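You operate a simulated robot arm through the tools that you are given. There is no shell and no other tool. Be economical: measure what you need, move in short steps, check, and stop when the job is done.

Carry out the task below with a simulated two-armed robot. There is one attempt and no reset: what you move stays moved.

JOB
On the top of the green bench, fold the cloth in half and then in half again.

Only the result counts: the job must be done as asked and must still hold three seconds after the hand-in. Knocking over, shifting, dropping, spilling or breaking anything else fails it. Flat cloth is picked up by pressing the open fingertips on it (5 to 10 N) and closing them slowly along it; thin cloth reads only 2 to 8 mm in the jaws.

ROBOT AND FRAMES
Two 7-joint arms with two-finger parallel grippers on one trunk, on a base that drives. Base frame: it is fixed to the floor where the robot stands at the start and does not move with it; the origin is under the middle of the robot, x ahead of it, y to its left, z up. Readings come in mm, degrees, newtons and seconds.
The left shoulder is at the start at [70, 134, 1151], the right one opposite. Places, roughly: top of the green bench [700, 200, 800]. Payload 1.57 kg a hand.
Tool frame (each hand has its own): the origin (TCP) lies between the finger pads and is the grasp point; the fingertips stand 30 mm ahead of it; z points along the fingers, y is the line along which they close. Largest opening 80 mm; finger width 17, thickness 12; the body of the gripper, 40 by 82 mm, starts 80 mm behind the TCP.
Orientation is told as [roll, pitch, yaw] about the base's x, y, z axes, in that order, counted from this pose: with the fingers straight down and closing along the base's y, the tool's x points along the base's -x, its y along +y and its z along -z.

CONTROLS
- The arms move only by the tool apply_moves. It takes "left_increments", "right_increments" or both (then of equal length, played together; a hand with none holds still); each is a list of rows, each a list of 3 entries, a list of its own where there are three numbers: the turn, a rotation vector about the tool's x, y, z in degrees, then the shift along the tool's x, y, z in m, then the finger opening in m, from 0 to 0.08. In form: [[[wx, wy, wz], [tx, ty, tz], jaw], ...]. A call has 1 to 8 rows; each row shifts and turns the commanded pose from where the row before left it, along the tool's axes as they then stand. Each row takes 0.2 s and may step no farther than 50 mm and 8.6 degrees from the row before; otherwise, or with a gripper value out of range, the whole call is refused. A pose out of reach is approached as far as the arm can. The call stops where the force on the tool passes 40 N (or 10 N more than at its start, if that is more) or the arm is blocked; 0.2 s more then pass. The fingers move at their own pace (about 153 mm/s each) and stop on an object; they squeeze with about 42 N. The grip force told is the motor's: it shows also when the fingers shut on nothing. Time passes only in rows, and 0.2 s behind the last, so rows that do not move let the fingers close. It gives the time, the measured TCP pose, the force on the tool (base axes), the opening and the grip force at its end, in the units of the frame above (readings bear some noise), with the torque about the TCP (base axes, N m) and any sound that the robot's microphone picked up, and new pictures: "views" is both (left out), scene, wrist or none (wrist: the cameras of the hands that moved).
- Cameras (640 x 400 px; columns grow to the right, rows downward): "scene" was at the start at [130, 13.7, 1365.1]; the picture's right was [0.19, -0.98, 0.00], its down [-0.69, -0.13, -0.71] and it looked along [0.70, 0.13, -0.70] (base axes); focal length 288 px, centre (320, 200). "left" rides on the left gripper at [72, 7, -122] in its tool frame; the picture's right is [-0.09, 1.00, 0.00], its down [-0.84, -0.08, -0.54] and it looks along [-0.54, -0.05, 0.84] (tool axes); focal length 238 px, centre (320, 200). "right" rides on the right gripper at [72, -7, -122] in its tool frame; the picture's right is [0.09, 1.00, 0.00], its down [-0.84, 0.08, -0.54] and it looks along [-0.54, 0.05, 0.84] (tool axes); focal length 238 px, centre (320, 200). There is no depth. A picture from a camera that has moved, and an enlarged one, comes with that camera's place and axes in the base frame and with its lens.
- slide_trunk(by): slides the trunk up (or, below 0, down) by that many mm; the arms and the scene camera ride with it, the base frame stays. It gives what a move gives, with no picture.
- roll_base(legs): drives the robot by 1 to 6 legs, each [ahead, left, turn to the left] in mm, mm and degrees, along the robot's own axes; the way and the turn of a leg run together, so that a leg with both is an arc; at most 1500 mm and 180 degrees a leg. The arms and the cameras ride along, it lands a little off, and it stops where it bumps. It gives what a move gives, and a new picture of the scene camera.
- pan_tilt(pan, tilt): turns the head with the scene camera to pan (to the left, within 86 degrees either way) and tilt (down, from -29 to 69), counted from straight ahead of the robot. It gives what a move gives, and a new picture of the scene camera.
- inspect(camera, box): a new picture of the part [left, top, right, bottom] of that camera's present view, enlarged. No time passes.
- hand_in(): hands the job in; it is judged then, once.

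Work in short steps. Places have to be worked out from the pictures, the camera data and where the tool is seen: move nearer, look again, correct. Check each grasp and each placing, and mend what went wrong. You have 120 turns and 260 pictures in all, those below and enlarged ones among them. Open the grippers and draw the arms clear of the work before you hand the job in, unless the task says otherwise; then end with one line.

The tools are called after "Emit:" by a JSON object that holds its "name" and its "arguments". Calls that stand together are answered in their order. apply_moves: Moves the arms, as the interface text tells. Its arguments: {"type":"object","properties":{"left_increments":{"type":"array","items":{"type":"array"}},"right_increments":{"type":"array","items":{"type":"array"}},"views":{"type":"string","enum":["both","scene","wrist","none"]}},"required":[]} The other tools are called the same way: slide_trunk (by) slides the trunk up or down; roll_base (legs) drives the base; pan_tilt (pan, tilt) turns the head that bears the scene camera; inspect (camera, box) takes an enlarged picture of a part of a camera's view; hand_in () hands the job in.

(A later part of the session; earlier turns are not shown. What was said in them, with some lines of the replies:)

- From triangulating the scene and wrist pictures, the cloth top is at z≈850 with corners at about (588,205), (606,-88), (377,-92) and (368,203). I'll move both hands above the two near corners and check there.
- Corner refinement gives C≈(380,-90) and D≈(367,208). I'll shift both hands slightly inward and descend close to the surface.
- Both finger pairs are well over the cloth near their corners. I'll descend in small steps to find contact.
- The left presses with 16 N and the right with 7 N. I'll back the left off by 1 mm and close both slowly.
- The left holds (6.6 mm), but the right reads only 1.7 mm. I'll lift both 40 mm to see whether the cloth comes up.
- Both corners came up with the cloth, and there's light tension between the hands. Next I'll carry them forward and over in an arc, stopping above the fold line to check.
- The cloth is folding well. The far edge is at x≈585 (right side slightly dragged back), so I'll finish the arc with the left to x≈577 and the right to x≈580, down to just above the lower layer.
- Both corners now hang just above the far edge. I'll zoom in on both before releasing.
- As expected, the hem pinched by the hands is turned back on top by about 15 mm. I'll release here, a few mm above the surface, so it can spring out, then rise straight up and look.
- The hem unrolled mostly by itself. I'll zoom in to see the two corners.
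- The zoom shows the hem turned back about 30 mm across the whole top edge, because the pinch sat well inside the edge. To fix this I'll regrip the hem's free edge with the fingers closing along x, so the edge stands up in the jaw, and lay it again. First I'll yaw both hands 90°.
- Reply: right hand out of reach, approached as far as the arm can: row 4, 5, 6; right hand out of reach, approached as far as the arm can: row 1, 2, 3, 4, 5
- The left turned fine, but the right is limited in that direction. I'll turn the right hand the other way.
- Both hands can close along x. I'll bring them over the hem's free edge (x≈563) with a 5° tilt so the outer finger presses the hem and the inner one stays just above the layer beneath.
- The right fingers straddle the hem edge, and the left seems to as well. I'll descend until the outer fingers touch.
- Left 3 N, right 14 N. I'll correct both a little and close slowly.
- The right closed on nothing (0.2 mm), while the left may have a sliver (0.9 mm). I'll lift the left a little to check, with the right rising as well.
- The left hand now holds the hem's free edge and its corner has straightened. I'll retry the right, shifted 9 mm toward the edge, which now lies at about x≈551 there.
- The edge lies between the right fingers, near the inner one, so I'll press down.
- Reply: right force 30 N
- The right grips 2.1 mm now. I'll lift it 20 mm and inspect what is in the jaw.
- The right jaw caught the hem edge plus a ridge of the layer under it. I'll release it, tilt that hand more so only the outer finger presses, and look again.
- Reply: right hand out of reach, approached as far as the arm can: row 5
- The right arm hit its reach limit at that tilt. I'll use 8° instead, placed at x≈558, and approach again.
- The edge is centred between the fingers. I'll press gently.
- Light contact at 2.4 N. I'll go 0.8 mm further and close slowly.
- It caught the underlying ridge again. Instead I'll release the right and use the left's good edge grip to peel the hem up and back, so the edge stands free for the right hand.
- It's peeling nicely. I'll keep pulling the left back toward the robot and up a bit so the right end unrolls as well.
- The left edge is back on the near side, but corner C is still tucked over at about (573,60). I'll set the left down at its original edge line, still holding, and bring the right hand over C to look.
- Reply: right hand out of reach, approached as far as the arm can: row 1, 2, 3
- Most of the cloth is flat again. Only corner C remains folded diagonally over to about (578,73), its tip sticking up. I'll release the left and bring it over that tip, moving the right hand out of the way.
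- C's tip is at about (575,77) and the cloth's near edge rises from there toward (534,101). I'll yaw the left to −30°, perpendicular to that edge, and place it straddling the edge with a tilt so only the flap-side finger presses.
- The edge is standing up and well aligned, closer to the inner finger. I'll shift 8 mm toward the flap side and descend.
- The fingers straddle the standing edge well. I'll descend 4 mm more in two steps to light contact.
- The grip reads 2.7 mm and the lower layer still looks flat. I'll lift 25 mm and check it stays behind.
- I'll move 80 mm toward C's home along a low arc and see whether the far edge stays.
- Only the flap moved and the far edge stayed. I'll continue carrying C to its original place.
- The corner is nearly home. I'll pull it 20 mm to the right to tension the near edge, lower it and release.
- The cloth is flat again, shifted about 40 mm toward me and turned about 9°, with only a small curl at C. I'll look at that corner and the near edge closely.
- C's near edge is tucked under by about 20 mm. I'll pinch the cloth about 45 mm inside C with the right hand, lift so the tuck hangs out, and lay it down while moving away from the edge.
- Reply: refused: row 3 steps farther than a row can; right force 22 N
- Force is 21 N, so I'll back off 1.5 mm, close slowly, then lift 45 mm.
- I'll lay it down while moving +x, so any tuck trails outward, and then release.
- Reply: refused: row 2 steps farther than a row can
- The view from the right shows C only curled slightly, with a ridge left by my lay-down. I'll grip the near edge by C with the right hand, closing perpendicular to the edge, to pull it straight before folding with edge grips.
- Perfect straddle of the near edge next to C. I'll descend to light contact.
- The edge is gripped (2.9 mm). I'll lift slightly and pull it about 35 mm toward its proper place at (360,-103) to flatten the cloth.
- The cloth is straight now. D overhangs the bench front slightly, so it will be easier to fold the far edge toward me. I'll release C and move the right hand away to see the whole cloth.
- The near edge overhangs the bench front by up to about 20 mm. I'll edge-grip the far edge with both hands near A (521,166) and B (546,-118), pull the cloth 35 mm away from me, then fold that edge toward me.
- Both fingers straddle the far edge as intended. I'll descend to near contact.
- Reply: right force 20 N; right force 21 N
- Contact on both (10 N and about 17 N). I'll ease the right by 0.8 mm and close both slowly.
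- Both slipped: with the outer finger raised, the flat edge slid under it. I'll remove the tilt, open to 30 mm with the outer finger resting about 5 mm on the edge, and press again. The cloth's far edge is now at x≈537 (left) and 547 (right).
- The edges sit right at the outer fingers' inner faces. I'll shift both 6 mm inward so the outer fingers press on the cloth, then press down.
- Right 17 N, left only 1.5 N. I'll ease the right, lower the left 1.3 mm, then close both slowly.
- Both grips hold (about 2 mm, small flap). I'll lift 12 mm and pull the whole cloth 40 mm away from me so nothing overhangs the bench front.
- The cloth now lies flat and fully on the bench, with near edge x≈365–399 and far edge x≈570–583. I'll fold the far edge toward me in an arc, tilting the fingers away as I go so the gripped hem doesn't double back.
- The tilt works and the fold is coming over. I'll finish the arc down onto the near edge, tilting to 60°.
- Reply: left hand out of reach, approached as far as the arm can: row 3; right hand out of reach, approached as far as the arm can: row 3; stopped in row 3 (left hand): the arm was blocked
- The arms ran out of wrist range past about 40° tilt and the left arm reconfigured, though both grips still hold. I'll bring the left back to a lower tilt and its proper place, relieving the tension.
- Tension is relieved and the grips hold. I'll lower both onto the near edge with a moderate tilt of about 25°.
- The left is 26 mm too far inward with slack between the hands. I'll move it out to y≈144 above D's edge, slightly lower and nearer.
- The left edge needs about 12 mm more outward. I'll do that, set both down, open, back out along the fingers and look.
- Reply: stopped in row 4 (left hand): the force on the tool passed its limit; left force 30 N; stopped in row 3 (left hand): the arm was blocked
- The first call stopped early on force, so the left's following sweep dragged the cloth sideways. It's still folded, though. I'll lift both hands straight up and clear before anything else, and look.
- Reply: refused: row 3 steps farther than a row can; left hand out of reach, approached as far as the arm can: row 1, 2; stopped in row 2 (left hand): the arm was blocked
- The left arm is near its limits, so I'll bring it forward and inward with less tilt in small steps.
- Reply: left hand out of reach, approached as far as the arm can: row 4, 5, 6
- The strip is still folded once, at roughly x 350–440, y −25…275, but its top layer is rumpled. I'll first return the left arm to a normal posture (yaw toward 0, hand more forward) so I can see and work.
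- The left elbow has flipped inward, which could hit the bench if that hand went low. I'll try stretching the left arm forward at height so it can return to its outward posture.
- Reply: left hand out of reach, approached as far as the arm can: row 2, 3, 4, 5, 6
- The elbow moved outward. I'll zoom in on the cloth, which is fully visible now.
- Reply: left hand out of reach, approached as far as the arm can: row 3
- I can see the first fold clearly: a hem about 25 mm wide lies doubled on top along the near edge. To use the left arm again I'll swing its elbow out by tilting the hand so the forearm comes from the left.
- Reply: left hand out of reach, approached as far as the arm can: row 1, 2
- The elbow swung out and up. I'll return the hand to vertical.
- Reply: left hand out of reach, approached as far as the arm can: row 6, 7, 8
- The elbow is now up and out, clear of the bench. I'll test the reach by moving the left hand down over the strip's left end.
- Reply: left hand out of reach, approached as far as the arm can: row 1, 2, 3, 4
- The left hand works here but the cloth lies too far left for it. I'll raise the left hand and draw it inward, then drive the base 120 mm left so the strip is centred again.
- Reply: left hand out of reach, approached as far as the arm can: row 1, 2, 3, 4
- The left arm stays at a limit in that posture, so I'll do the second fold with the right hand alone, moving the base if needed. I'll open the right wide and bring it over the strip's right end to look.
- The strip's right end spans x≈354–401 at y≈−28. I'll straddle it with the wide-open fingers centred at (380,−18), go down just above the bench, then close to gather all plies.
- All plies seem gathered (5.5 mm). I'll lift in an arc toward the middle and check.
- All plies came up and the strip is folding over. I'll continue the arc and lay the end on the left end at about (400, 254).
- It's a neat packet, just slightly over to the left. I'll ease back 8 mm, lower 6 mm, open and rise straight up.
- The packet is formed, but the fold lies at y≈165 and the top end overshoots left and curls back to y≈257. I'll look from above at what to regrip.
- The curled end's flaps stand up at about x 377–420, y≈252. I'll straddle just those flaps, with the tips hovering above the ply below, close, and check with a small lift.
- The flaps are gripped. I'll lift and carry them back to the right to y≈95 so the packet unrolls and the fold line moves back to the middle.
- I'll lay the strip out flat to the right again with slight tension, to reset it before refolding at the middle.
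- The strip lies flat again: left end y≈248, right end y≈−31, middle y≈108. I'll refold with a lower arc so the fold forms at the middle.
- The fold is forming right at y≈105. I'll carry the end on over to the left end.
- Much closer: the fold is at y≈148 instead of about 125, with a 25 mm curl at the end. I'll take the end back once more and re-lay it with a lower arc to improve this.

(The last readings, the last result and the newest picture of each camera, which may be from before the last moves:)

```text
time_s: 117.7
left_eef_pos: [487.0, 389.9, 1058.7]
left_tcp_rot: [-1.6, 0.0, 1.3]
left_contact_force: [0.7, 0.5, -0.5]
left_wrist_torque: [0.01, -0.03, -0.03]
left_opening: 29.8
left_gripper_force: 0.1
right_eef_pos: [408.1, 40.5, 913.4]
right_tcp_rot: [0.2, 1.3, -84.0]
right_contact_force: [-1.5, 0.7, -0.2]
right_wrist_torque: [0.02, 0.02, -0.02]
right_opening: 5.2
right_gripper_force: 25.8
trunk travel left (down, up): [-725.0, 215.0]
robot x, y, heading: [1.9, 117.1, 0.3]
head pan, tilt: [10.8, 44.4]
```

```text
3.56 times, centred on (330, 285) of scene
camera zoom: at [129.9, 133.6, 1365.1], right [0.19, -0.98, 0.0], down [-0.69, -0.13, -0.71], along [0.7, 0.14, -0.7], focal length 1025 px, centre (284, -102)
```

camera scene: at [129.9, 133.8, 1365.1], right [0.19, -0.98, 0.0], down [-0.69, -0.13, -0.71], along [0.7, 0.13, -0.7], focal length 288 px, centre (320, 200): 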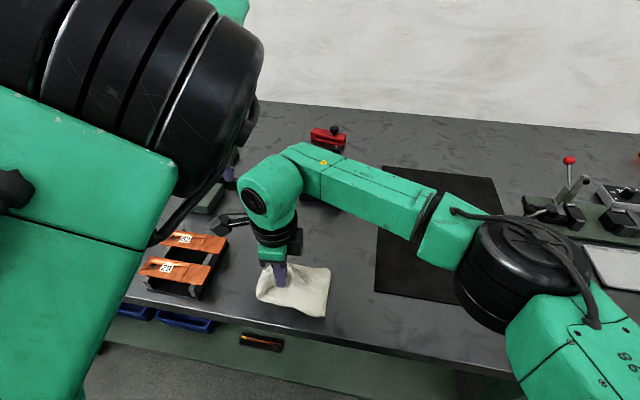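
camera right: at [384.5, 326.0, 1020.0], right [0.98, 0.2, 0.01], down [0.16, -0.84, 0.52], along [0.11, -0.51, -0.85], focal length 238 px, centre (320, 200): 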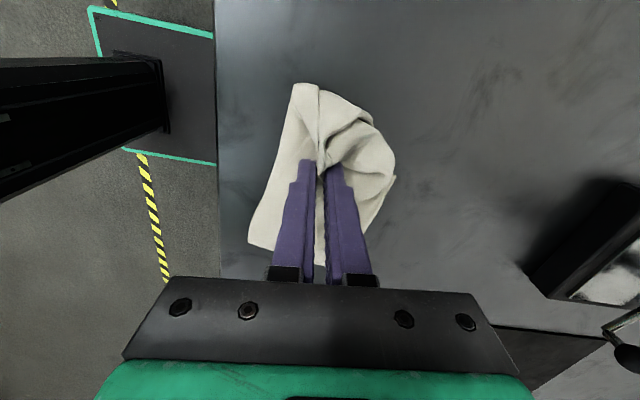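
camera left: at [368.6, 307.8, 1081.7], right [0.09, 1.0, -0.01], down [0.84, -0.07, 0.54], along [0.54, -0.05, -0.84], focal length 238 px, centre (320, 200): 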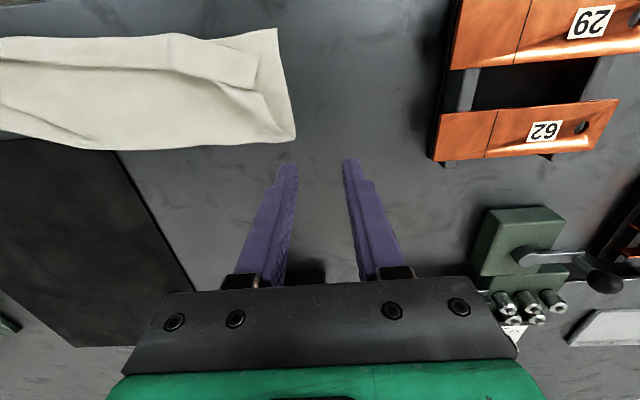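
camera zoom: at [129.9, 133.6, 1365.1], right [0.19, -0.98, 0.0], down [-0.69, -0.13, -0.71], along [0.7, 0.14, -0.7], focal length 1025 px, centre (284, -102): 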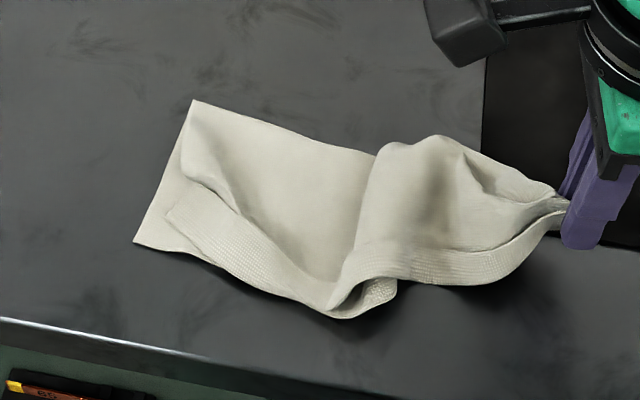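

I'll flatten it out a bit further right, then start the lower arc.

Emit:
{"name": "apply_moves", "arguments": {"right_increments": [[[0, 0, 0], [-0.03, -0.006, 0.008], 0], [[0, 0, 0], [-0.025, -0.006, 0.01], 0], [[0, 0, 0], [0, 0, 0], 0], [[0, 0, 0], [0.018, 0.003, -0.018], 0], [[0, 0, 0], [0.025, 0.003, -0.018], 0], [[0, 0, 0], [0.028, 0.004, -0.015], 0], [[0, 0, 0], [0.03, 0.004, -0.008], 0], [[0, 0, 0], [0.03, 0.004, 0], 0]], "views": "none"}}

Emit:
{"name": "apply_moves", "arguments": {"right_increments": [[[0, 0, 0], [0.028, 0.004, 0], 0], [[0, 0, 0], [0.026, 0.004, 0.004], 0], [[0, 0, 0], [0.024, 0.004, 0.006], 0], [[0, 0, 0], [0.022, 0.004, 0.009], 0], [[0, 0, 0], [0.02, 0.003, 0.012], 0], [[0, 0, 0], [0.016, 0.002, 0.013], 0], [[0, 0, 0], [0.008, 0.001, 0.006], 0]], "views": "none"}}

Emit:
{"name": "inspect", "arguments": {"camera": "scene", "box": [240, 230, 400, 340]}}

```text
time_s: 119.5
left_eef_pos: [487.7, 390.6, 1058.1]
left_tcp_rot: [-1.7, -0.1, 1.2]
left_contact_force: [-0.4, 0.3, 0.1]
left_wrist_torque: [0.0, 0.02, 0.01]
left_opening: 30.3
left_gripper_force: 0.1
right_eef_pos: [408.8, 116.7, 959.0]
right_tcp_rot: [0.1, 1.2, -84.1]
right_contact_force: [0.1, 1.1, 0.1]
right_wrist_torque: [-0.03, -0.03, 0.04]
right_opening: 5.1
right_gripper_force: 26.0
trunk travel left (down, up): [-725.0, 215.0]
robot x, y, heading: [3.4, 119.9, 0.2]
head pan, tilt: [10.8, 44.4]
```

```text
time_s: 121.1
left_eef_pos: [486.1, 389.5, 1059.7]
left_tcp_rot: [-1.6, 0.0, 1.2]
left_contact_force: [0.3, 0.1, 1.2]
left_wrist_torque: [0.01, 0.0, 0.01]
left_opening: 29.8
left_gripper_force: 0.1
right_eef_pos: [414.9, 261.8, 911.2]
right_tcp_rot: [0.1, 1.2, -84.1]
right_contact_force: [0.2, -0.3, -0.6]
right_wrist_torque: [0.0, 0.03, 0.01]
right_opening: 5.1
right_gripper_force: 25.5
trunk travel left (down, up): [-725.0, 215.0]
robot x, y, heading: [-2.5, 121.0, 0.2]
head pan, tilt: [10.8, 44.4]
```

```text
3.64 times, centred on (320, 285) of scene
camera zoom: at [129.8, 134.2, 1365.1], right [0.19, -0.98, 0.0], down [-0.69, -0.13, -0.71], along [0.7, 0.13, -0.7], focal length 1048 px, centre (320, -109)
```

zoom: 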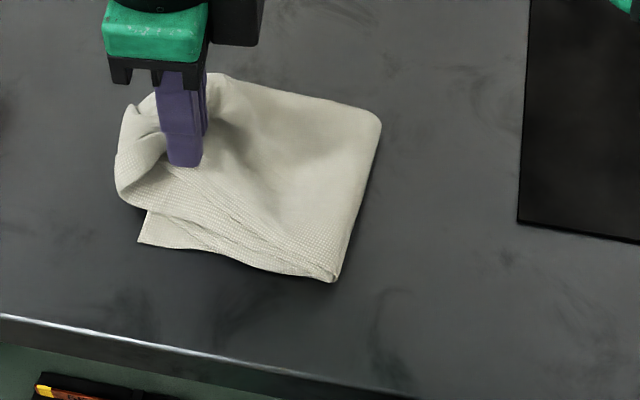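

The result is a compact packet, and further refolds only shift it sideways. I'll bring the end back 14 mm to line up with the lower layer's end, lower, release and rise.

Emit:
{"name": "apply_moves", "arguments": {"right_increments": [[[0, 0, 0], [-0.014, 0, 0.004], 0], [[0, 0, 0], [0, 0, 0.01], 0], [[0, 0, 0], [0, 0, 0.002], 0], [[0, 0, 0], [0, 0, 0], 0.02], [[0, 0, 0], [0, 0, 0], 0.045], [[0, 0, 0], [0, 0, -0.04], 0.045], [[0, 0, 0], [0, 0, -0.045], 0.045], [[0, 0, 0], [0, 0, -0.045], 0.045]], "views": "none"}}

Emit:
{"name": "inspect", "arguments": {"camera": "scene", "box": [240, 230, 400, 340]}}

Emit:
{"name": "inspect", "arguments": {"camera": "right", "box": [240, 40, 400, 200]}}

```text
time_s: 122.9
left_eef_pos: [485.4, 390.4, 1059.1]
left_tcp_rot: [-1.6, 0.0, 1.2]
left_contact_force: [-0.3, -0.3, 0.8]
left_wrist_torque: [-0.01, -0.02, -0.01]
left_opening: 30.1
left_gripper_force: 0.2
right_eef_pos: [414.7, 246.1, 1026.0]
right_tcp_rot: [0.2, 1.2, -84.1]
right_contact_force: [0.6, 0.0, 0.5]
right_wrist_torque: [0.01, 0.04, -0.01]
right_opening: 45.0
right_gripper_force: 0.1
trunk travel left (down, up): [-725.0, 215.0]
robot x, y, heading: [-1.8, 115.7, -0.1]
head pan, tilt: [10.8, 44.4]
```

```text
3.64 times, centred on (320, 285) of scene
camera zoom: at [129.0, 133.9, 1365.2], right [0.19, -0.98, 0.0], down [-0.69, -0.13, -0.72], along [0.7, 0.13, -0.7], focal length 1048 px, centre (320, -109)
```

zoom: 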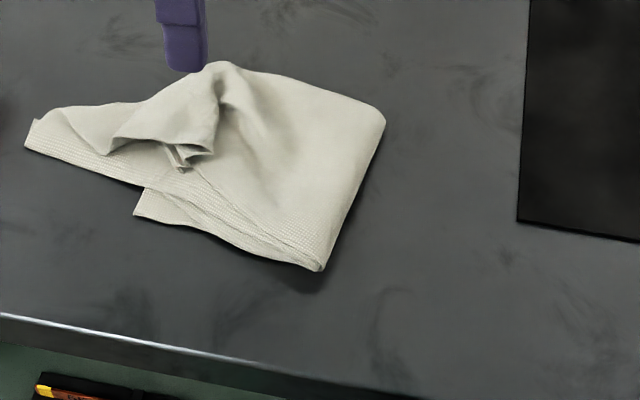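

```text
2.50 times, centred on (320, 120) of right
camera zoom: at [400.5, 312.9, 1149.5], right [0.98, 0.2, 0.01], down [0.16, -0.84, 0.52], along [0.11, -0.51, -0.85], focal length 596 px, centre (320, 400)
```

zoom: 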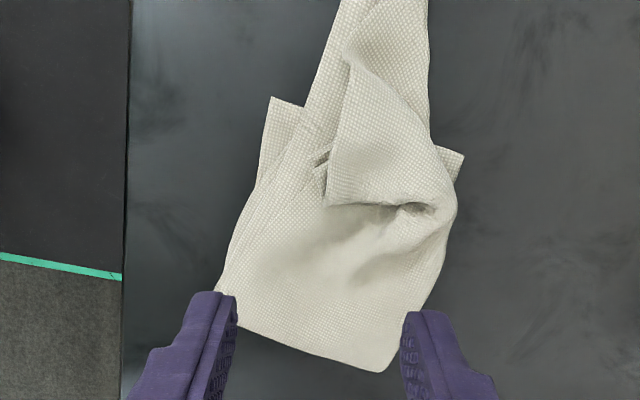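

On release the end sprang out about 80 mm past where the jaws were, so I should have landed the hand much nearer the fold. I'll regrip the end that sticks out left at about (428,302), reset, and re-lay with an earlier landing.

Emit:
{"name": "apply_moves", "arguments": {"right_increments": [[[0, 0, 0], [0.028, 0.003, 0.02], 0.08], [[0, 0, 0], [0.028, 0.003, 0.03], 0.08], [[0, 0, 0], [0, 0.006, 0.045], 0.08], [[0, 0, 0], [0, 0.006, 0.035], 0.08], [[0, 0, 0], [0, 0, 0], 0.08]], "views": "wrist"}}

```text
time_s: 124.1
left_eef_pos: [485.5, 389.8, 1059.6]
left_tcp_rot: [-1.5, 0.0, 1.2]
left_contact_force: [0.1, -0.2, 0.1]
left_wrist_torque: [0.01, 0.0, 0.02]
left_opening: 30.4
left_gripper_force: 0.1
right_eef_pos: [427.9, 301.6, 897.0]
right_tcp_rot: [0.3, 1.4, -84.0]
right_contact_force: [0.2, 0.2, -0.8]
right_wrist_torque: [0.01, 0.0, 0.01]
right_opening: 79.7
right_gripper_force: 0.0
right hand out of reach, approached as far as the arm can: row 4
trunk travel left (down, up): [-725.0, 215.0]
robot x, y, heading: [-2.2, 121.2, 0.0]
head pan, tilt: [10.8, 44.4]
camera right: at [415.4, 368.3, 1020.1], right [0.98, 0.2, 0.01], down [0.16, -0.84, 0.52], along [0.11, -0.51, -0.85], focal length 238 px, centre (320, 200)
```

right: 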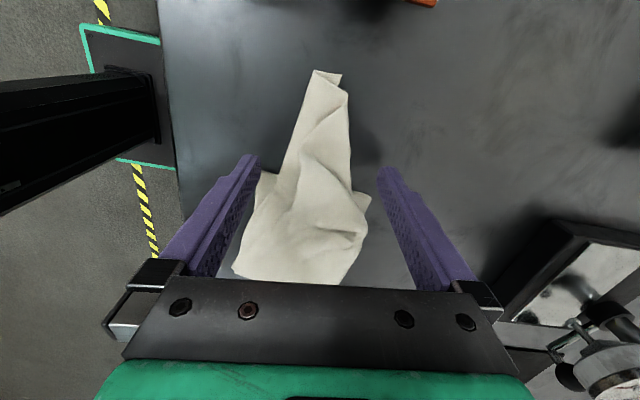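

The spike lies between the fingers but its end is about 40 mm further left, so I'll drive the base 38 mm left to grip near the end.

Emit:
{"name": "roll_base", "arguments": {"legs": [[0, 38, 0]]}}

Emit:
{"name": "apply_moves", "arguments": {"right_increments": [[[0, 0, 0], [0, -0.004, 0.006], 0.08], [[0, 0, 0], [0, 0, 0.007], 0.08], [[0, 0, 0], [0, 0, 0], 0.08]], "views": "wrist"}}

```text
time_s: 125.0
left_eef_pos: [485.7, 423.2, 1060.2]
left_tcp_rot: [-1.4, 0.0, 1.1]
left_contact_force: [-0.2, -0.5, 0.1]
left_wrist_torque: [0.06, -0.03, -0.02]
left_opening: 30.2
left_gripper_force: 0.0
right_eef_pos: [429.0, 333.9, 897.8]
right_tcp_rot: [0.2, 1.6, -84.1]
right_contact_force: [0.2, -0.1, -0.1]
right_wrist_torque: [0.05, 0.04, 0.03]
right_opening: 79.9
right_gripper_force: 0.0
trunk travel left (down, up): [-725.0, 215.0]
robot x, y, heading: [0.8, 157.1, -0.2]
head pan, tilt: [10.8, 44.4]
camera scene: at [129.6, 166.3, 1365.2], right [0.19, -0.98, 0.0], down [-0.69, -0.13, -0.72], along [0.7, 0.14, -0.7], focal length 288 px, centre (320, 200)
```

scene: 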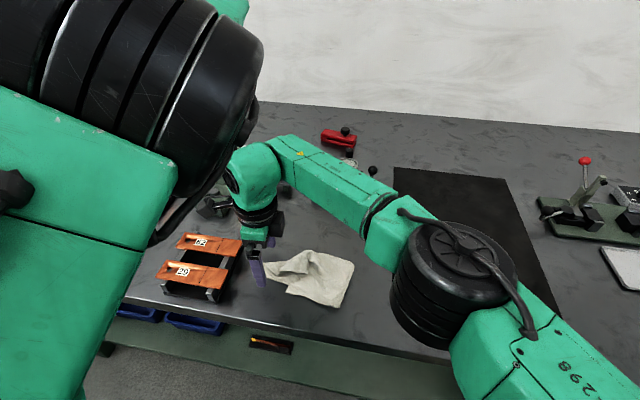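

```text
time_s: 125.8
left_eef_pos: [486.6, 429.4, 1058.8]
left_tcp_rot: [-1.8, 0.1, 1.1]
left_contact_force: [0.5, 0.3, -0.5]
left_wrist_torque: [0.0, -0.03, 0.0]
left_opening: 30.0
left_gripper_force: 0.3
right_eef_pos: [425.0, 339.1, 882.9]
right_tcp_rot: [0.4, 1.3, -84.1]
right_contact_force: [0.0, 0.1, 0.0]
right_wrist_torque: [-0.01, -0.01, 0.02]
right_opening: 80.1
right_gripper_force: 0.0
trunk travel left (down, up): [-725.0, 215.0]
robot x, y, heading: [-2.2, 158.9, -0.2]
head pan, tilt: [10.8, 44.4]
camera right: at [412.5, 406.5, 1006.4], right [0.98, 0.19, 0.01], down [0.16, -0.84, 0.52], along [0.11, -0.51, -0.85], focal length 238 px, centre (320, 200)
```

right: 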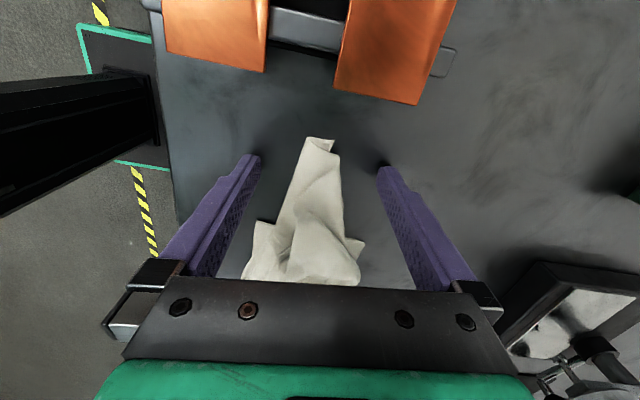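

The jaw straddles the very end of the cloth. I'll close slowly and lift slightly.

Emit:
{"name": "apply_moves", "arguments": {"right_increments": [[[0, 0, 0], [-0.002, 0, 0], 0.06], [[0, 0, 0], [0, 0, 0], 0.045], [[0, 0, 0], [0, 0, 0], 0.03], [[0, 0, 0], [0, 0, 0], 0.015], [[0, 0, 0], [0, 0, 0], 0.0], [[0, 0, 0], [0, 0, 0], 0.0], [[0, 0, 0], [-0.005, 0, -0.03], 0.0], [[0, 0, 0], [-0.02, 0, -0.03], 0.0]], "views": "wrist"}}

```text
time_s: 127.6
left_eef_pos: [487.3, 427.0, 1058.8]
left_tcp_rot: [-1.5, 0.0, 1.2]
left_contact_force: [0.5, 0.3, 0.1]
left_wrist_torque: [0.05, -0.06, -0.02]
left_opening: 30.0
left_gripper_force: 0.0
right_eef_pos: [428.3, 309.6, 943.2]
right_tcp_rot: [0.3, 1.4, -84.2]
right_contact_force: [-0.2, 0.4, 0.5]
right_wrist_torque: [0.04, 0.01, 0.0]
right_opening: 3.9
right_gripper_force: 24.7
trunk travel left (down, up): [-725.0, 215.0]
robot x, y, heading: [2.1, 155.9, -0.1]
head pan, tilt: [10.8, 44.4]
camera right: at [414.4, 376.2, 1066.5], right [0.98, 0.19, 0.01], down [0.16, -0.84, 0.52], along [0.11, -0.51, -0.85], focal length 238 px, centre (320, 200)
```

right: 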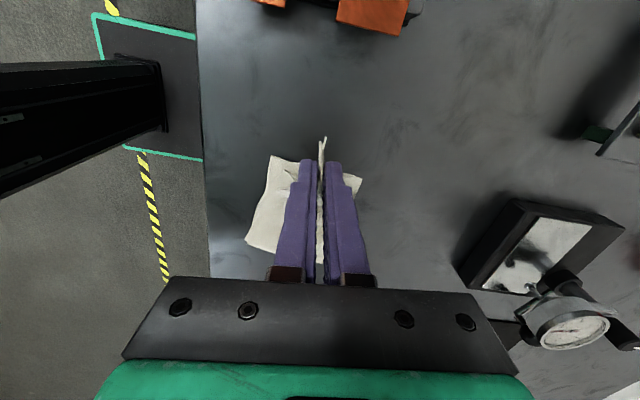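

Good grip on the end. I'll carry it back to the right and lay the strip flat again.

Emit:
{"name": "apply_moves", "arguments": {"right_increments": [[[0, 0, 0], [-0.035, -0.006, -0.02], 0], [[0, 0, 0], [-0.04, -0.007, -0.015], 0], [[0, 0, 0], [-0.042, -0.007, -0.005], 0], [[0, 0, 0], [-0.042, -0.007, 0.002], 0], [[0, 0, 0], [-0.042, -0.007, 0.015], 0], [[0, 0, 0], [-0.04, -0.007, 0.025], 0], [[0, 0, 0], [-0.03, -0.007, 0.028], 0], [[0, 0, 0], [-0.02, -0.004, 0.018], 0]], "views": "none"}}

Emit:
{"name": "inspect", "arguments": {"camera": "scene", "box": [240, 240, 440, 350]}}

```text
time_s: 129.4
left_eef_pos: [486.1, 427.0, 1059.9]
left_tcp_rot: [-1.6, 0.0, 1.2]
left_contact_force: [0.0, 1.1, 0.0]
left_wrist_torque: [-0.01, 0.01, 0.01]
left_opening: 30.1
left_gripper_force: 0.0
right_eef_pos: [404.4, 16.0, 887.6]
right_tcp_rot: [0.3, 1.4, -84.0]
right_contact_force: [-0.6, 0.4, 0.8]
right_wrist_torque: [0.01, -0.03, 0.04]
right_opening: 3.8
right_gripper_force: 24.7
trunk travel left (down, up): [-725.0, 215.0]
robot x, y, heading: [0.8, 156.1, -0.2]
head pan, tilt: [10.8, 44.4]
```

```text
3.20 times, centred on (340, 295) of scene
camera zoom: at [129.4, 171.2, 1365.3], right [0.19, -0.98, 0.0], down [-0.69, -0.13, -0.71], along [0.7, 0.13, -0.7], focal length 923 px, centre (256, -104)
```

zoom: 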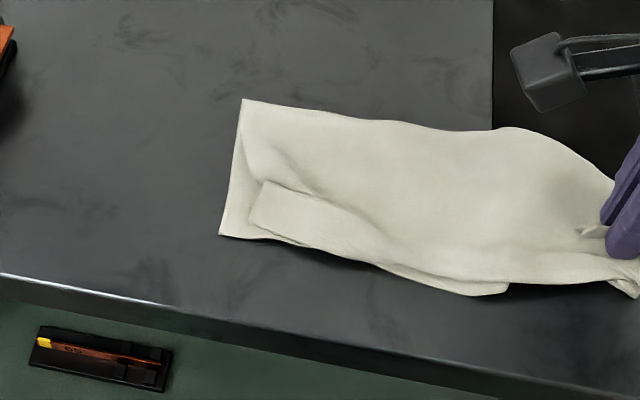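

The strip is flat with its left end at y≈238. I'll tension it, then fold with a low arc and land the hand at y≈198 only, so the end can spring out to the left end on release.

Emit:
{"name": "apply_moves", "arguments": {"right_increments": [[[0, 0, 0], [-0.01, 0, 0], 0], [[0, 0, 0], [-0.008, 0, 0], 0], [[0, 0, 0], [0.018, 0.003, -0.02], 0], [[0, 0, 0], [0.022, 0.003, -0.02], 0], [[0, 0, 0], [0.024, 0.003, -0.018], 0], [[0, 0, 0], [0.026, 0.003, -0.012], 0], [[0, 0, 0], [0.026, 0.003, -0.005], 0], [[0, 0, 0], [0.022, 0.003, 0], 0]], "views": "none"}}

Emit:
{"name": "apply_moves", "arguments": {"right_increments": [[[0, 0, 0], [0.018, 0.003, 0.008], 0], [[0, 0, 0], [0.016, 0.003, 0.012], 0], [[0, 0, 0], [0.014, 0.002, 0.016], 0], [[0, 0, 0], [0.01, 0.002, 0.016], 0], [[0, 0, 0], [0.004, 0, 0.008], 0], [[0, 0, 0], [0, 0, 0], 0]], "views": "none"}}

Emit:
{"name": "inspect", "arguments": {"camera": "scene", "box": [260, 230, 420, 340]}}

```text
time_s: 131.2
left_eef_pos: [487.6, 428.8, 1059.7]
left_tcp_rot: [-1.6, 0.0, 1.2]
left_contact_force: [-0.4, -0.5, 0.0]
left_wrist_torque: [-0.02, -0.04, 0.01]
left_opening: 30.2
left_gripper_force: 0.0
right_eef_pos: [413.2, 135.3, 966.9]
right_tcp_rot: [0.3, 1.2, -84.1]
right_contact_force: [-0.1, 0.2, 0.1]
right_wrist_torque: [-0.02, -0.02, -0.02]
right_opening: 4.1
right_gripper_force: 24.5
trunk travel left (down, up): [-725.0, 215.0]
robot x, y, heading: [0.4, 154.3, 0.1]
head pan, tilt: [10.8, 44.4]
```

```text
time_s: 132.6
left_eef_pos: [486.3, 428.0, 1059.4]
left_tcp_rot: [-1.6, 0.0, 1.2]
left_contact_force: [-0.7, 0.9, -0.3]
left_wrist_torque: [0.03, -0.03, 0.0]
left_opening: 30.0
left_gripper_force: 0.0
right_eef_pos: [416.7, 197.7, 907.7]
right_tcp_rot: [0.3, 1.3, -84.0]
right_contact_force: [0.1, -0.2, -0.1]
right_wrist_torque: [-0.01, 0.01, -0.01]
right_opening: 3.9
right_gripper_force: 24.7
trunk travel left (down, up): [-725.0, 215.0]
robot x, y, heading: [0.2, 160.9, 0.2]
head pan, tilt: [10.8, 44.4]
```

```text
3.64 times, centred on (340, 285) of scene
camera zoom: at [129.7, 171.5, 1365.1], right [0.19, -0.98, 0.0], down [-0.69, -0.13, -0.71], along [0.7, 0.13, -0.7], focal length 1048 px, centre (247, -109)
```

zoom: 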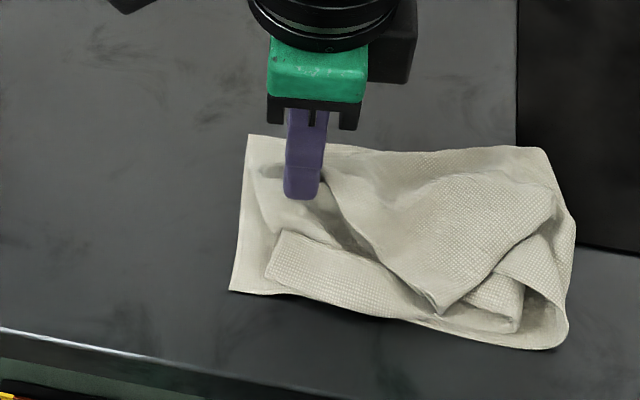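

The fold now lies at y≈60, so I should go a bit further. I'll move the hand to y≈226 and look again before releasing.

Emit:
{"name": "apply_moves", "arguments": {"right_increments": [[[0, 0, 0], [0.008, 0.001, -0.012], 0], [[0, 0, 0], [0.012, 0.001, -0.003], 0], [[0, 0, 0], [0.01, 0, 0.012], 0], [[0, 0, 0], [0, 0, 0.004], 0], [[0, 0, 0], [0, 0, 0], 0]], "views": "none"}}

Emit:
{"name": "inspect", "arguments": {"camera": "scene", "box": [260, 230, 420, 340]}}

```text
time_s: 133.8
left_eef_pos: [485.7, 428.3, 1059.7]
left_tcp_rot: [-1.6, 0.1, 1.2]
left_contact_force: [-0.3, 0.2, -0.1]
left_wrist_torque: [0.0, -0.01, -0.03]
left_opening: 30.0
left_gripper_force: 0.0
right_eef_pos: [413.9, 231.0, 906.1]
right_tcp_rot: [0.4, 1.4, -84.1]
right_contact_force: [-0.1, -0.1, 0.1]
right_wrist_torque: [0.01, -0.03, 0.01]
right_opening: 3.8
right_gripper_force: 24.6
trunk travel left (down, up): [-725.0, 215.0]
robot x, y, heading: [4.1, 161.0, 0.2]
head pan, tilt: [10.8, 44.4]
```

```text
3.64 times, centred on (340, 285) of scene
camera zoom: at [129.7, 171.7, 1365.1], right [0.19, -0.98, 0.0], down [-0.69, -0.13, -0.71], along [0.7, 0.13, -0.7], focal length 1048 px, centre (247, -109)
```

zoom: 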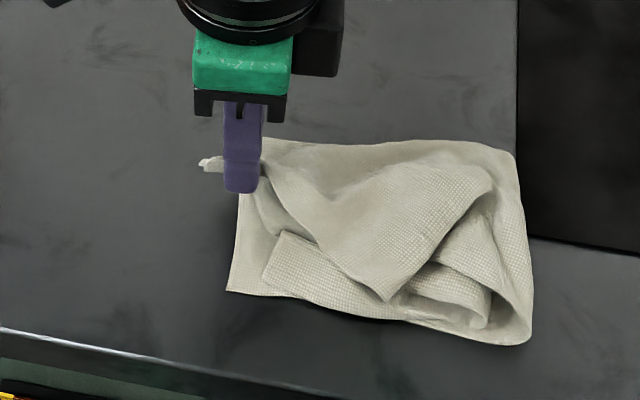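

Good: the packet is now about 164 × 100 mm, with the fold at y≈78 and the end at y≈240. Only the near corner of the top layer lags diagonally. I'll release here and look from above.

Emit:
{"name": "apply_moves", "arguments": {"right_increments": [[[0, 0, 0], [0, 0, 0.008], 0], [[0, 0, 0], [0, 0, 0.004], 0], [[0, 0, 0], [0, 0, 0], 0.02], [[0, 0, 0], [0, 0, 0], 0.04], [[0, 0, 0], [0, 0, -0.035], 0.04], [[0, 0, 0], [0, 0, -0.045], 0.04], [[0, 0, 0], [-0.02, 0, -0.035], 0.04], [[0, 0, 0], [-0.03, 0, 0], 0.04]], "views": "wrist"}}

Emit:
{"name": "inspect", "arguments": {"camera": "scene", "box": [260, 230, 420, 340]}}

Emit:
{"name": "inspect", "arguments": {"camera": "right", "box": [230, 20, 430, 190]}}

```text
time_s: 135.6
left_eef_pos: [487.1, 426.0, 1059.3]
left_tcp_rot: [-1.6, 0.0, 1.2]
left_contact_force: [-0.4, -0.5, -0.4]
left_wrist_torque: [0.05, 0.01, 0.04]
left_opening: 29.7
left_gripper_force: 0.1
right_eef_pos: [419.1, 174.6, 1010.2]
right_tcp_rot: [0.3, 1.5, -84.1]
right_contact_force: [-0.1, -1.7, -0.7]
right_wrist_torque: [0.0, 0.02, 0.0]
right_opening: 40.3
right_gripper_force: 0.1
trunk travel left (down, up): [-725.0, 215.0]
robot x, y, heading: [1.4, 159.2, 0.1]
head pan, tilt: [10.8, 44.4]
camera right: at [405.7, 242.3, 1133.7], right [0.98, 0.19, 0.01], down [0.16, -0.84, 0.52], along [0.11, -0.51, -0.85], focal length 238 px, centre (320, 200)
```

right: 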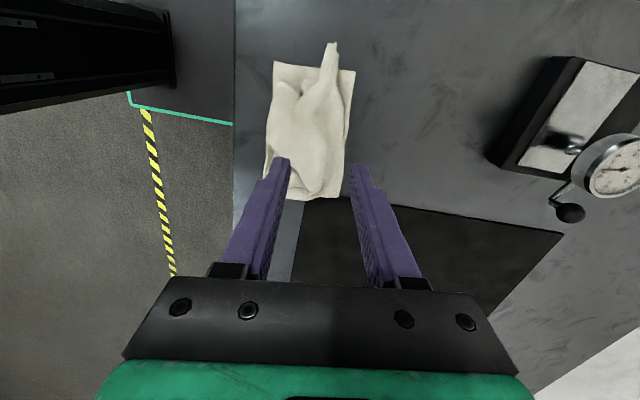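

```text
3.64 times, centred on (340, 285) of scene
camera zoom: at [130.0, 169.4, 1365.1], right [0.19, -0.98, 0.0], down [-0.69, -0.13, -0.71], along [0.7, 0.14, -0.7], focal length 1048 px, centre (247, -109)
```

zoom: 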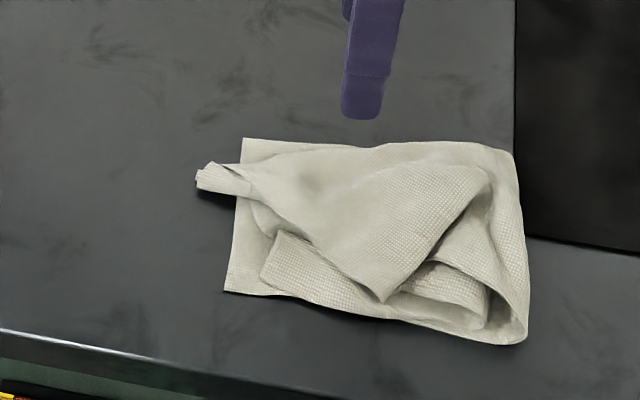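

```text
2.35 times, centred on (330, 105) of right
camera zoom: at [405.7, 242.3, 1133.7], right [0.98, 0.19, 0.01], down [0.16, -0.84, 0.52], along [0.11, -0.51, -0.85], focal length 561 px, centre (296, 424)
```

zoom: 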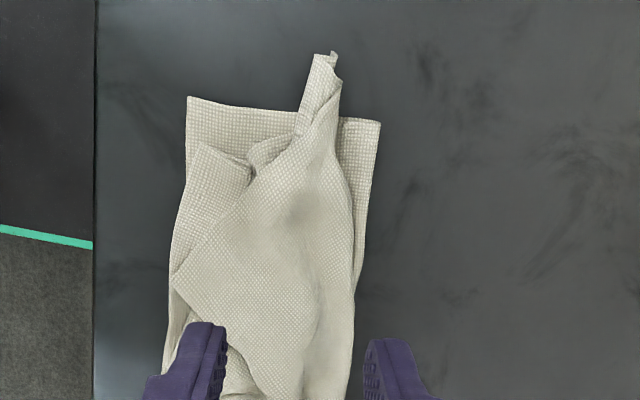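

The packet is good except that the near corner of the top layer lags at about (370,147), with a small spike on the left. I'll turn the right hand to close along y, to pick that corner and pull it toward the left end.

Emit:
{"name": "apply_moves", "arguments": {"right_increments": [[[0, 0, -8.5], [0, 0, 0], 0.05], [[0, 0, -8.5], [0, 0, 0], 0.05], [[0, 0, -8.5], [0, 0, 0], 0.05], [[0, 0, -8.5], [0, 0, 0], 0.05], [[0, 0, -8.5], [0, 0, 0], 0.05], [[0, 0, -8.5], [0, 0, 0], 0.05], [[0, 0, -8.5], [0, 0, 0], 0.05], [[0, 0, -8.5], [0, 0, 0], 0.05]], "views": "wrist"}}

```text
time_s: 137.4
left_eef_pos: [486.9, 426.8, 1059.3]
left_tcp_rot: [-1.6, 0.1, 1.2]
left_contact_force: [-0.2, 1.0, 0.1]
left_wrist_torque: [0.0, 0.04, 0.02]
left_opening: 30.1
left_gripper_force: 0.1
right_eef_pos: [419.3, 176.3, 1009.9]
right_tcp_rot: [1.4, 0.3, -16.0]
right_contact_force: [0.0, 0.3, 0.2]
right_wrist_torque: [-0.04, 0.03, 0.0]
right_opening: 49.8
right_gripper_force: 0.0
trunk travel left (down, up): [-725.0, 215.0]
robot x, y, heading: [-1.7, 158.4, -0.0]
head pan, tilt: [10.8, 44.4]
camera right: at [349.0, 187.1, 1131.4], right [0.18, 0.98, 0.02], down [0.82, -0.17, 0.54], along [0.53, -0.08, -0.84], focal length 238 px, centre (320, 200)
```

right: 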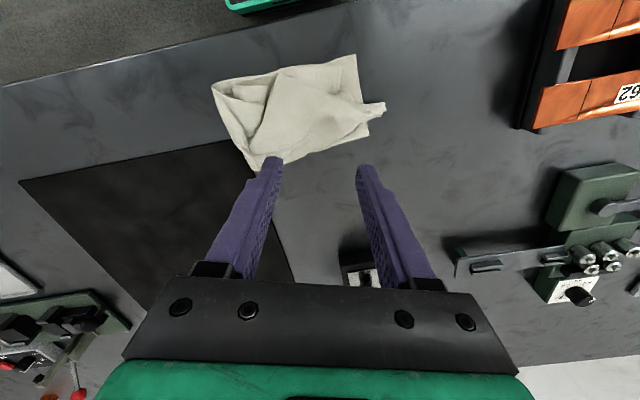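

Emit:
{"name": "inspect", "arguments": {"camera": "right", "box": [195, 40, 395, 180]}}

```text
2.86 times, centred on (295, 110) of right
camera zoom: at [349.0, 187.1, 1131.4], right [0.18, 0.98, 0.02], down [0.82, -0.17, 0.54], along [0.53, -0.08, -0.84], focal length 681 px, centre (391, 457)
```

zoom: 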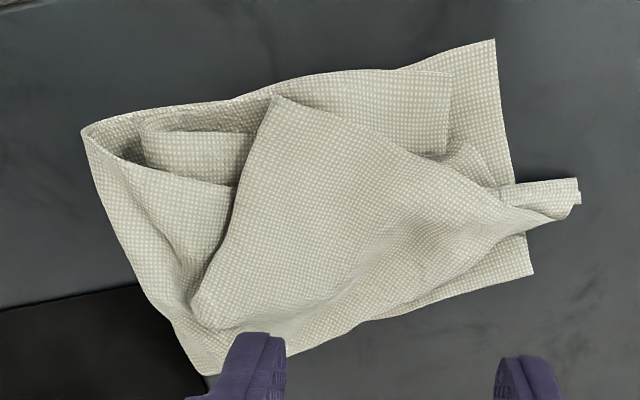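

I'll try pressing the closed fingertips on that corner and dragging it left. First I'll approach it.

Emit:
{"name": "apply_moves", "arguments": {"right_increments": [[[0, 0, 0], [0.0157, -0.016, 0.03], 0.0], [[0, 0, 0], [0.0157, -0.016, 0.04], 0.0], [[0, 0, 0], [0, 0, 0.04], 0.0], [[0, 0, 0], [0, 0, 0.006], 0.0]], "views": "none"}}

Emit:
{"name": "apply_moves", "arguments": {"right_increments": [[[0, 0, 0], [0, 0, 0.003], 0.0]], "views": "none"}}

Emit:
{"name": "apply_moves", "arguments": {"right_increments": [[[0, 0, 0], [0, 0, 0.002], 0.0]], "views": "none"}}

```text
time_s: 138.4
left_eef_pos: [486.7, 426.7, 1059.5]
left_tcp_rot: [-1.6, -0.1, 1.2]
left_contact_force: [0.1, 0.2, 0.7]
left_wrist_torque: [0.03, -0.02, -0.03]
left_opening: 30.1
left_gripper_force: 0.1
right_eef_pos: [379.3, 158.3, 891.9]
right_tcp_rot: [1.4, 0.3, -16.0]
right_contact_force: [0.1, 0.1, 0.6]
right_wrist_torque: [0.04, -0.03, 0.01]
right_opening: 0.0
right_gripper_force: 21.7
trunk travel left (down, up): [-725.0, 215.0]
robot x, y, heading: [3.1, 156.7, 0.0]
head pan, tilt: [10.8, 44.4]
```

```text
time_s: 138.8
left_eef_pos: [486.6, 427.5, 1058.7]
left_tcp_rot: [-1.7, 0.0, 1.2]
left_contact_force: [0.1, 0.0, 0.2]
left_wrist_torque: [0.0, -0.03, -0.02]
left_opening: 29.6
left_gripper_force: 0.1
right_eef_pos: [380.2, 158.7, 889.0]
right_tcp_rot: [1.4, 0.3, -16.1]
right_contact_force: [0.3, 0.5, 1.1]
right_wrist_torque: [-0.03, 0.0, 0.0]
right_opening: 0.0
right_gripper_force: 21.5
trunk travel left (down, up): [-725.0, 215.0]
robot x, y, heading: [-1.9, 156.2, 0.0]
head pan, tilt: [10.8, 44.4]
```

```text
time_s: 139.2
left_eef_pos: [487.0, 427.3, 1059.3]
left_tcp_rot: [-1.6, 0.0, 1.1]
left_contact_force: [-0.9, -0.4, 0.2]
left_wrist_torque: [-0.02, -0.02, 0.02]
left_opening: 29.9
left_gripper_force: 0.1
right_eef_pos: [379.2, 159.1, 887.7]
right_tcp_rot: [1.4, 0.3, -16.1]
right_contact_force: [0.0, -0.2, 3.3]
right_wrist_torque: [-0.04, 0.02, -0.01]
right_opening: 0.0
right_gripper_force: 21.7
trunk travel left (down, up): [-725.0, 215.0]
robot x, y, heading: [-0.3, 158.9, -0.2]
head pan, tilt: [10.8, 44.4]
```

Light contact of 3 N. I'll drag it left 70 mm, then lift and look.

Emit:
{"name": "apply_moves", "arguments": {"right_increments": [[[0, 0, 0], [0.0034, 0.0094, 0.0006], 0.0], [[0, 0, 0], [0.0034, 0.0094, 0], 0.0], [[0, 0, 0], [0.0034, 0.0094, 0], 0.0], [[0, 0, 0], [0.0034, 0.0094, 0], 0.0], [[0, 0, 0], [0.0034, 0.0094, 0], 0.0], [[0, 0, 0], [0.0034, 0.0094, 0], 0.0], [[0, 0, 0], [0, 0, -0.04], 0.0], [[0, 0, 0], [0, -0.01, -0.045], 0.0]], "views": "none"}}

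Emit:
{"name": "inspect", "arguments": {"camera": "scene", "box": [260, 230, 420, 340]}}

```text
time_s: 141.0
left_eef_pos: [485.2, 427.1, 1059.6]
left_tcp_rot: [-1.6, 0.0, 1.2]
left_contact_force: [-1.3, 0.4, -0.8]
left_wrist_torque: [-0.04, -0.06, -0.04]
left_opening: 29.7
left_gripper_force: 0.0
right_eef_pos: [375.3, 205.6, 974.1]
right_tcp_rot: [1.3, 0.2, -16.0]
right_contact_force: [0.3, -0.9, 0.2]
right_wrist_torque: [0.03, 0.01, 0.0]
right_opening: 0.4
right_gripper_force: 21.5
trunk travel left (down, up): [-725.0, 215.0]
robot x, y, heading: [-0.9, 157.3, 0.3]
head pan, tilt: [10.8, 44.4]
```

```text
3.64 times, centred on (340, 285) of scene
camera zoom: at [128.9, 171.0, 1365.2], right [0.19, -0.98, 0.0], down [-0.69, -0.13, -0.72], along [0.7, 0.13, -0.7], focal length 1048 px, centre (247, -109)
```

zoom: 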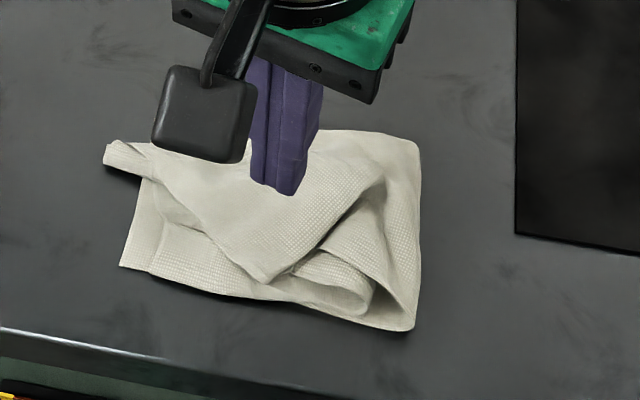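

The whole packet just slid left. I'll try pinching that corner instead: it's now at about (364,205), right below the hand.

Emit:
{"name": "apply_moves", "arguments": {"right_increments": [[[0, 0, 0], [0.002, 0, 0.04], 0.045], [[0, 0, 0], [0, 0, 0.04], 0.045], [[0, 0, 0], [0, 0, 0.007], 0.045], [[0, 0, 0], [0, 0, 0.0005], 0.03], [[0, 0, 0], [0, 0, 0], 0.015], [[0, 0, 0], [0, 0, 0], 0.0], [[0, 0, 0], [0, 0, 0], 0.0], [[0, 0, 0], [0, 0, -0.03], 0.0]], "views": "none"}}

Emit:
{"name": "inspect", "arguments": {"camera": "right", "box": [180, 20, 460, 220]}}

```text
time_s: 142.8
left_eef_pos: [486.7, 427.4, 1059.9]
left_tcp_rot: [-1.5, -0.1, 1.2]
left_contact_force: [-1.3, 0.3, -0.7]
left_wrist_torque: [0.0, 0.02, -0.03]
left_opening: 30.0
left_gripper_force: 0.0
right_eef_pos: [371.9, 207.5, 916.4]
right_tcp_rot: [1.3, 0.2, -16.2]
right_contact_force: [0.3, -0.1, 0.0]
right_wrist_torque: [0.05, 0.02, -0.03]
right_opening: 5.2
right_gripper_force: 25.6
trunk travel left (down, up): [-725.0, 215.0]
robot x, y, heading: [0.6, 157.7, 0.1]
head pan, tilt: [10.8, 44.4]
```

```text
2.00 times, centred on (320, 120) of right
camera zoom: at [301.4, 218.0, 1037.2], right [0.19, 0.98, 0.02], down [0.82, -0.17, 0.54], along [0.53, -0.08, -0.84], focal length 477 px, centre (320, 360)
```

zoom: 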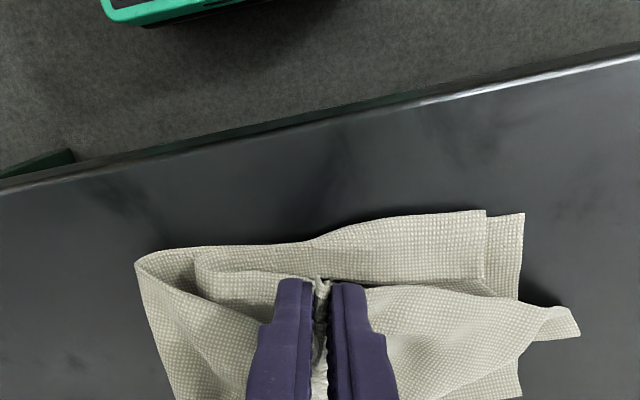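

The corner is gripped and the lower layers stayed. I'll pull it left 52 mm toward D, set it down, release and rise.

Emit:
{"name": "apply_moves", "arguments": {"right_increments": [[[0, 0, 0], [0.006, 0.0165, 0], 0.0], [[0, 0, 0], [0.006, 0.0165, 0], 0.0], [[0, 0, 0], [0.006, 0.0165, 0.008], 0.0], [[0, 0, 0], [0, 0, 0.012], 0.0], [[0, 0, 0], [0, 0, 0], 0.02], [[0, 0, 0], [0, 0, 0], 0.04], [[0, 0, 0], [0, 0, -0.04], 0.04], [[0, 0, 0], [0, 0, -0.045], 0.04]], "views": "none"}}

Emit:
{"name": "inspect", "arguments": {"camera": "right", "box": [180, 20, 460, 220]}}

Emit:
{"name": "inspect", "arguments": {"camera": "scene", "box": [250, 230, 410, 340]}}

```text
time_s: 144.6
left_eef_pos: [486.6, 427.7, 1059.4]
left_tcp_rot: [-1.8, -0.1, 1.2]
left_contact_force: [0.0, -0.4, 0.0]
left_wrist_torque: [-0.01, 0.01, -0.02]
left_opening: 29.8
left_gripper_force: 0.1
right_eef_pos: [368.1, 257.4, 980.8]
right_tcp_rot: [1.4, 0.1, -16.1]
right_contact_force: [0.1, 0.1, 0.0]
right_wrist_torque: [-0.02, -0.01, -0.01]
right_opening: 40.0
right_gripper_force: 0.1
trunk travel left (down, up): [-725.0, 215.0]
robot x, y, heading: [0.0, 159.3, -0.1]
head pan, tilt: [10.8, 44.4]
```

```text
2.00 times, centred on (320, 120) of right
camera zoom: at [297.0, 268.8, 1101.9], right [0.19, 0.98, 0.02], down [0.82, -0.17, 0.54], along [0.53, -0.08, -0.84], focal length 477 px, centre (320, 360)
```

zoom: 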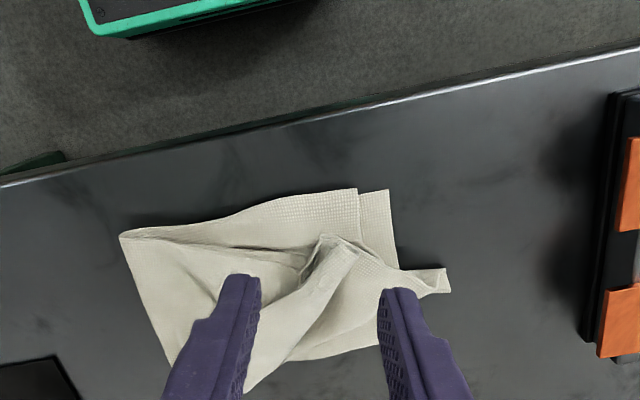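

```text
3.64 times, centred on (330, 285) of scene
camera zoom: at [128.9, 171.7, 1365.2], right [0.19, -0.98, 0.0], down [-0.69, -0.13, -0.72], along [0.7, 0.13, -0.7], focal length 1048 px, centre (284, -109)
```

zoom: 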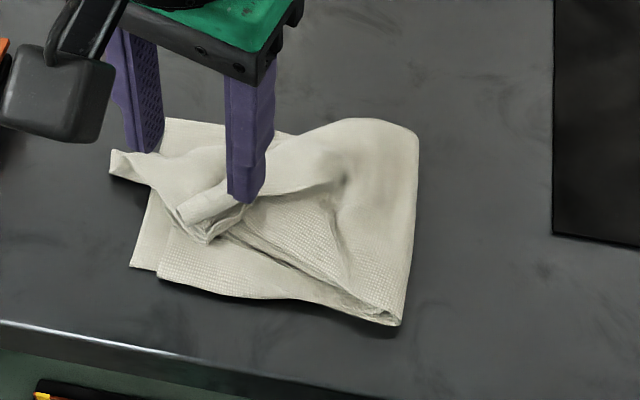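

The packet is now a compact quarter-size fold, about 155 × 105 mm, lying on the bench. I'll draw the right arm up and clear, and check the final state.

Emit:
{"name": "apply_moves", "arguments": {"right_increments": [[[0, 0, 0], [0, 0, -0.04], 0.04], [[0, 0, 0], [0, -0.02, -0.04], 0.04], [[0, 0, 0], [0, -0.045, 0], 0.04], [[0, 0, 0], [0, -0.045, 0], 0.04], [[0, 0, 0], [0, -0.045, 0], 0.04], [[0, 0, 0], [0, -0.045, 0], 0.04], [[0, 0, 0], [0, -0.045, 0], 0.04], [[0, 0, 0], [0, 0, 0], 0.04]], "views": "scene"}}

Emit:
{"name": "inspect", "arguments": {"camera": "scene", "box": [250, 230, 410, 340]}}

```text
time_s: 146.4
left_eef_pos: [487.2, 428.1, 1059.0]
left_tcp_rot: [-1.7, 0.1, 1.1]
left_contact_force: [-0.5, -0.5, -0.1]
left_wrist_torque: [-0.03, 0.05, -0.02]
left_opening: 30.1
left_gripper_force: 0.1
right_eef_pos: [300.9, 21.8, 1058.2]
right_tcp_rot: [1.3, 0.3, -16.1]
right_contact_force: [-0.6, 0.7, -0.7]
right_wrist_torque: [-0.02, -0.01, 0.0]
right_opening: 40.2
right_gripper_force: 0.0
trunk travel left (down, up): [-725.0, 215.0]
robot x, y, heading: [-1.5, 159.0, 0.0]
head pan, tilt: [10.8, 44.4]
camera scene: at [130.3, 172.9, 1365.1], right [0.19, -0.98, 0.0], down [-0.69, -0.13, -0.71], along [0.7, 0.13, -0.7], focal length 288 px, centre (320, 200)
```

scene: 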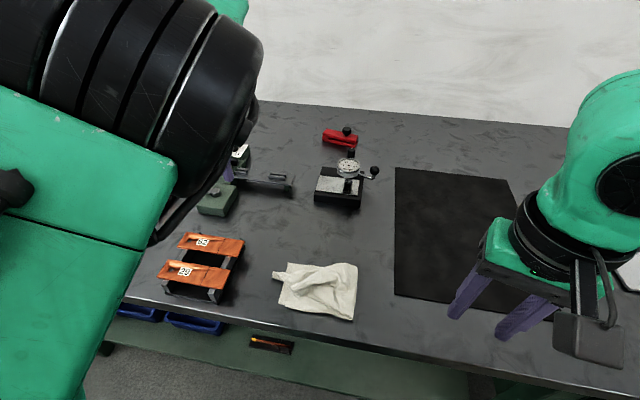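

```text
3.64 times, centred on (330, 285) of scene
camera zoom: at [130.3, 172.9, 1365.1], right [0.19, -0.98, 0.0], down [-0.69, -0.13, -0.71], along [0.7, 0.13, -0.7], focal length 1048 px, centre (284, -109)
```

zoom: 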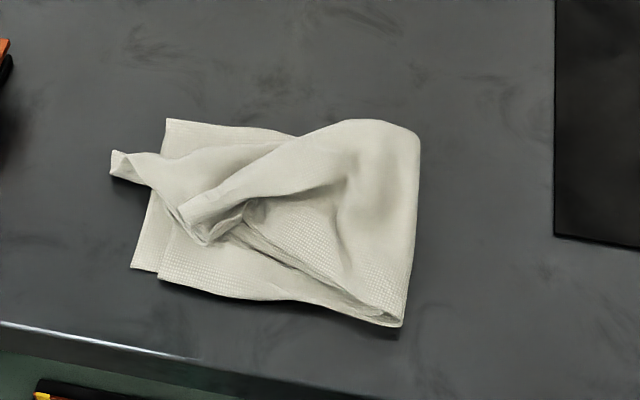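

The cloth is folded twice and lies entirely on the bench. Other objects look undisturbed, both hands are open and clear, and the turn budget is nearly used, so I'll hand in.

Emit:
{"name": "hand_in", "arguments": {}}

```text
The job is handed in.
```

I handed in the cloth folded in half and then in half again on the green bench, but the result is rumpled. The layers don't line up fully, and about 25 mm of one end sticks out on the left. As far as the final picture shows, nothing else was disturbed.
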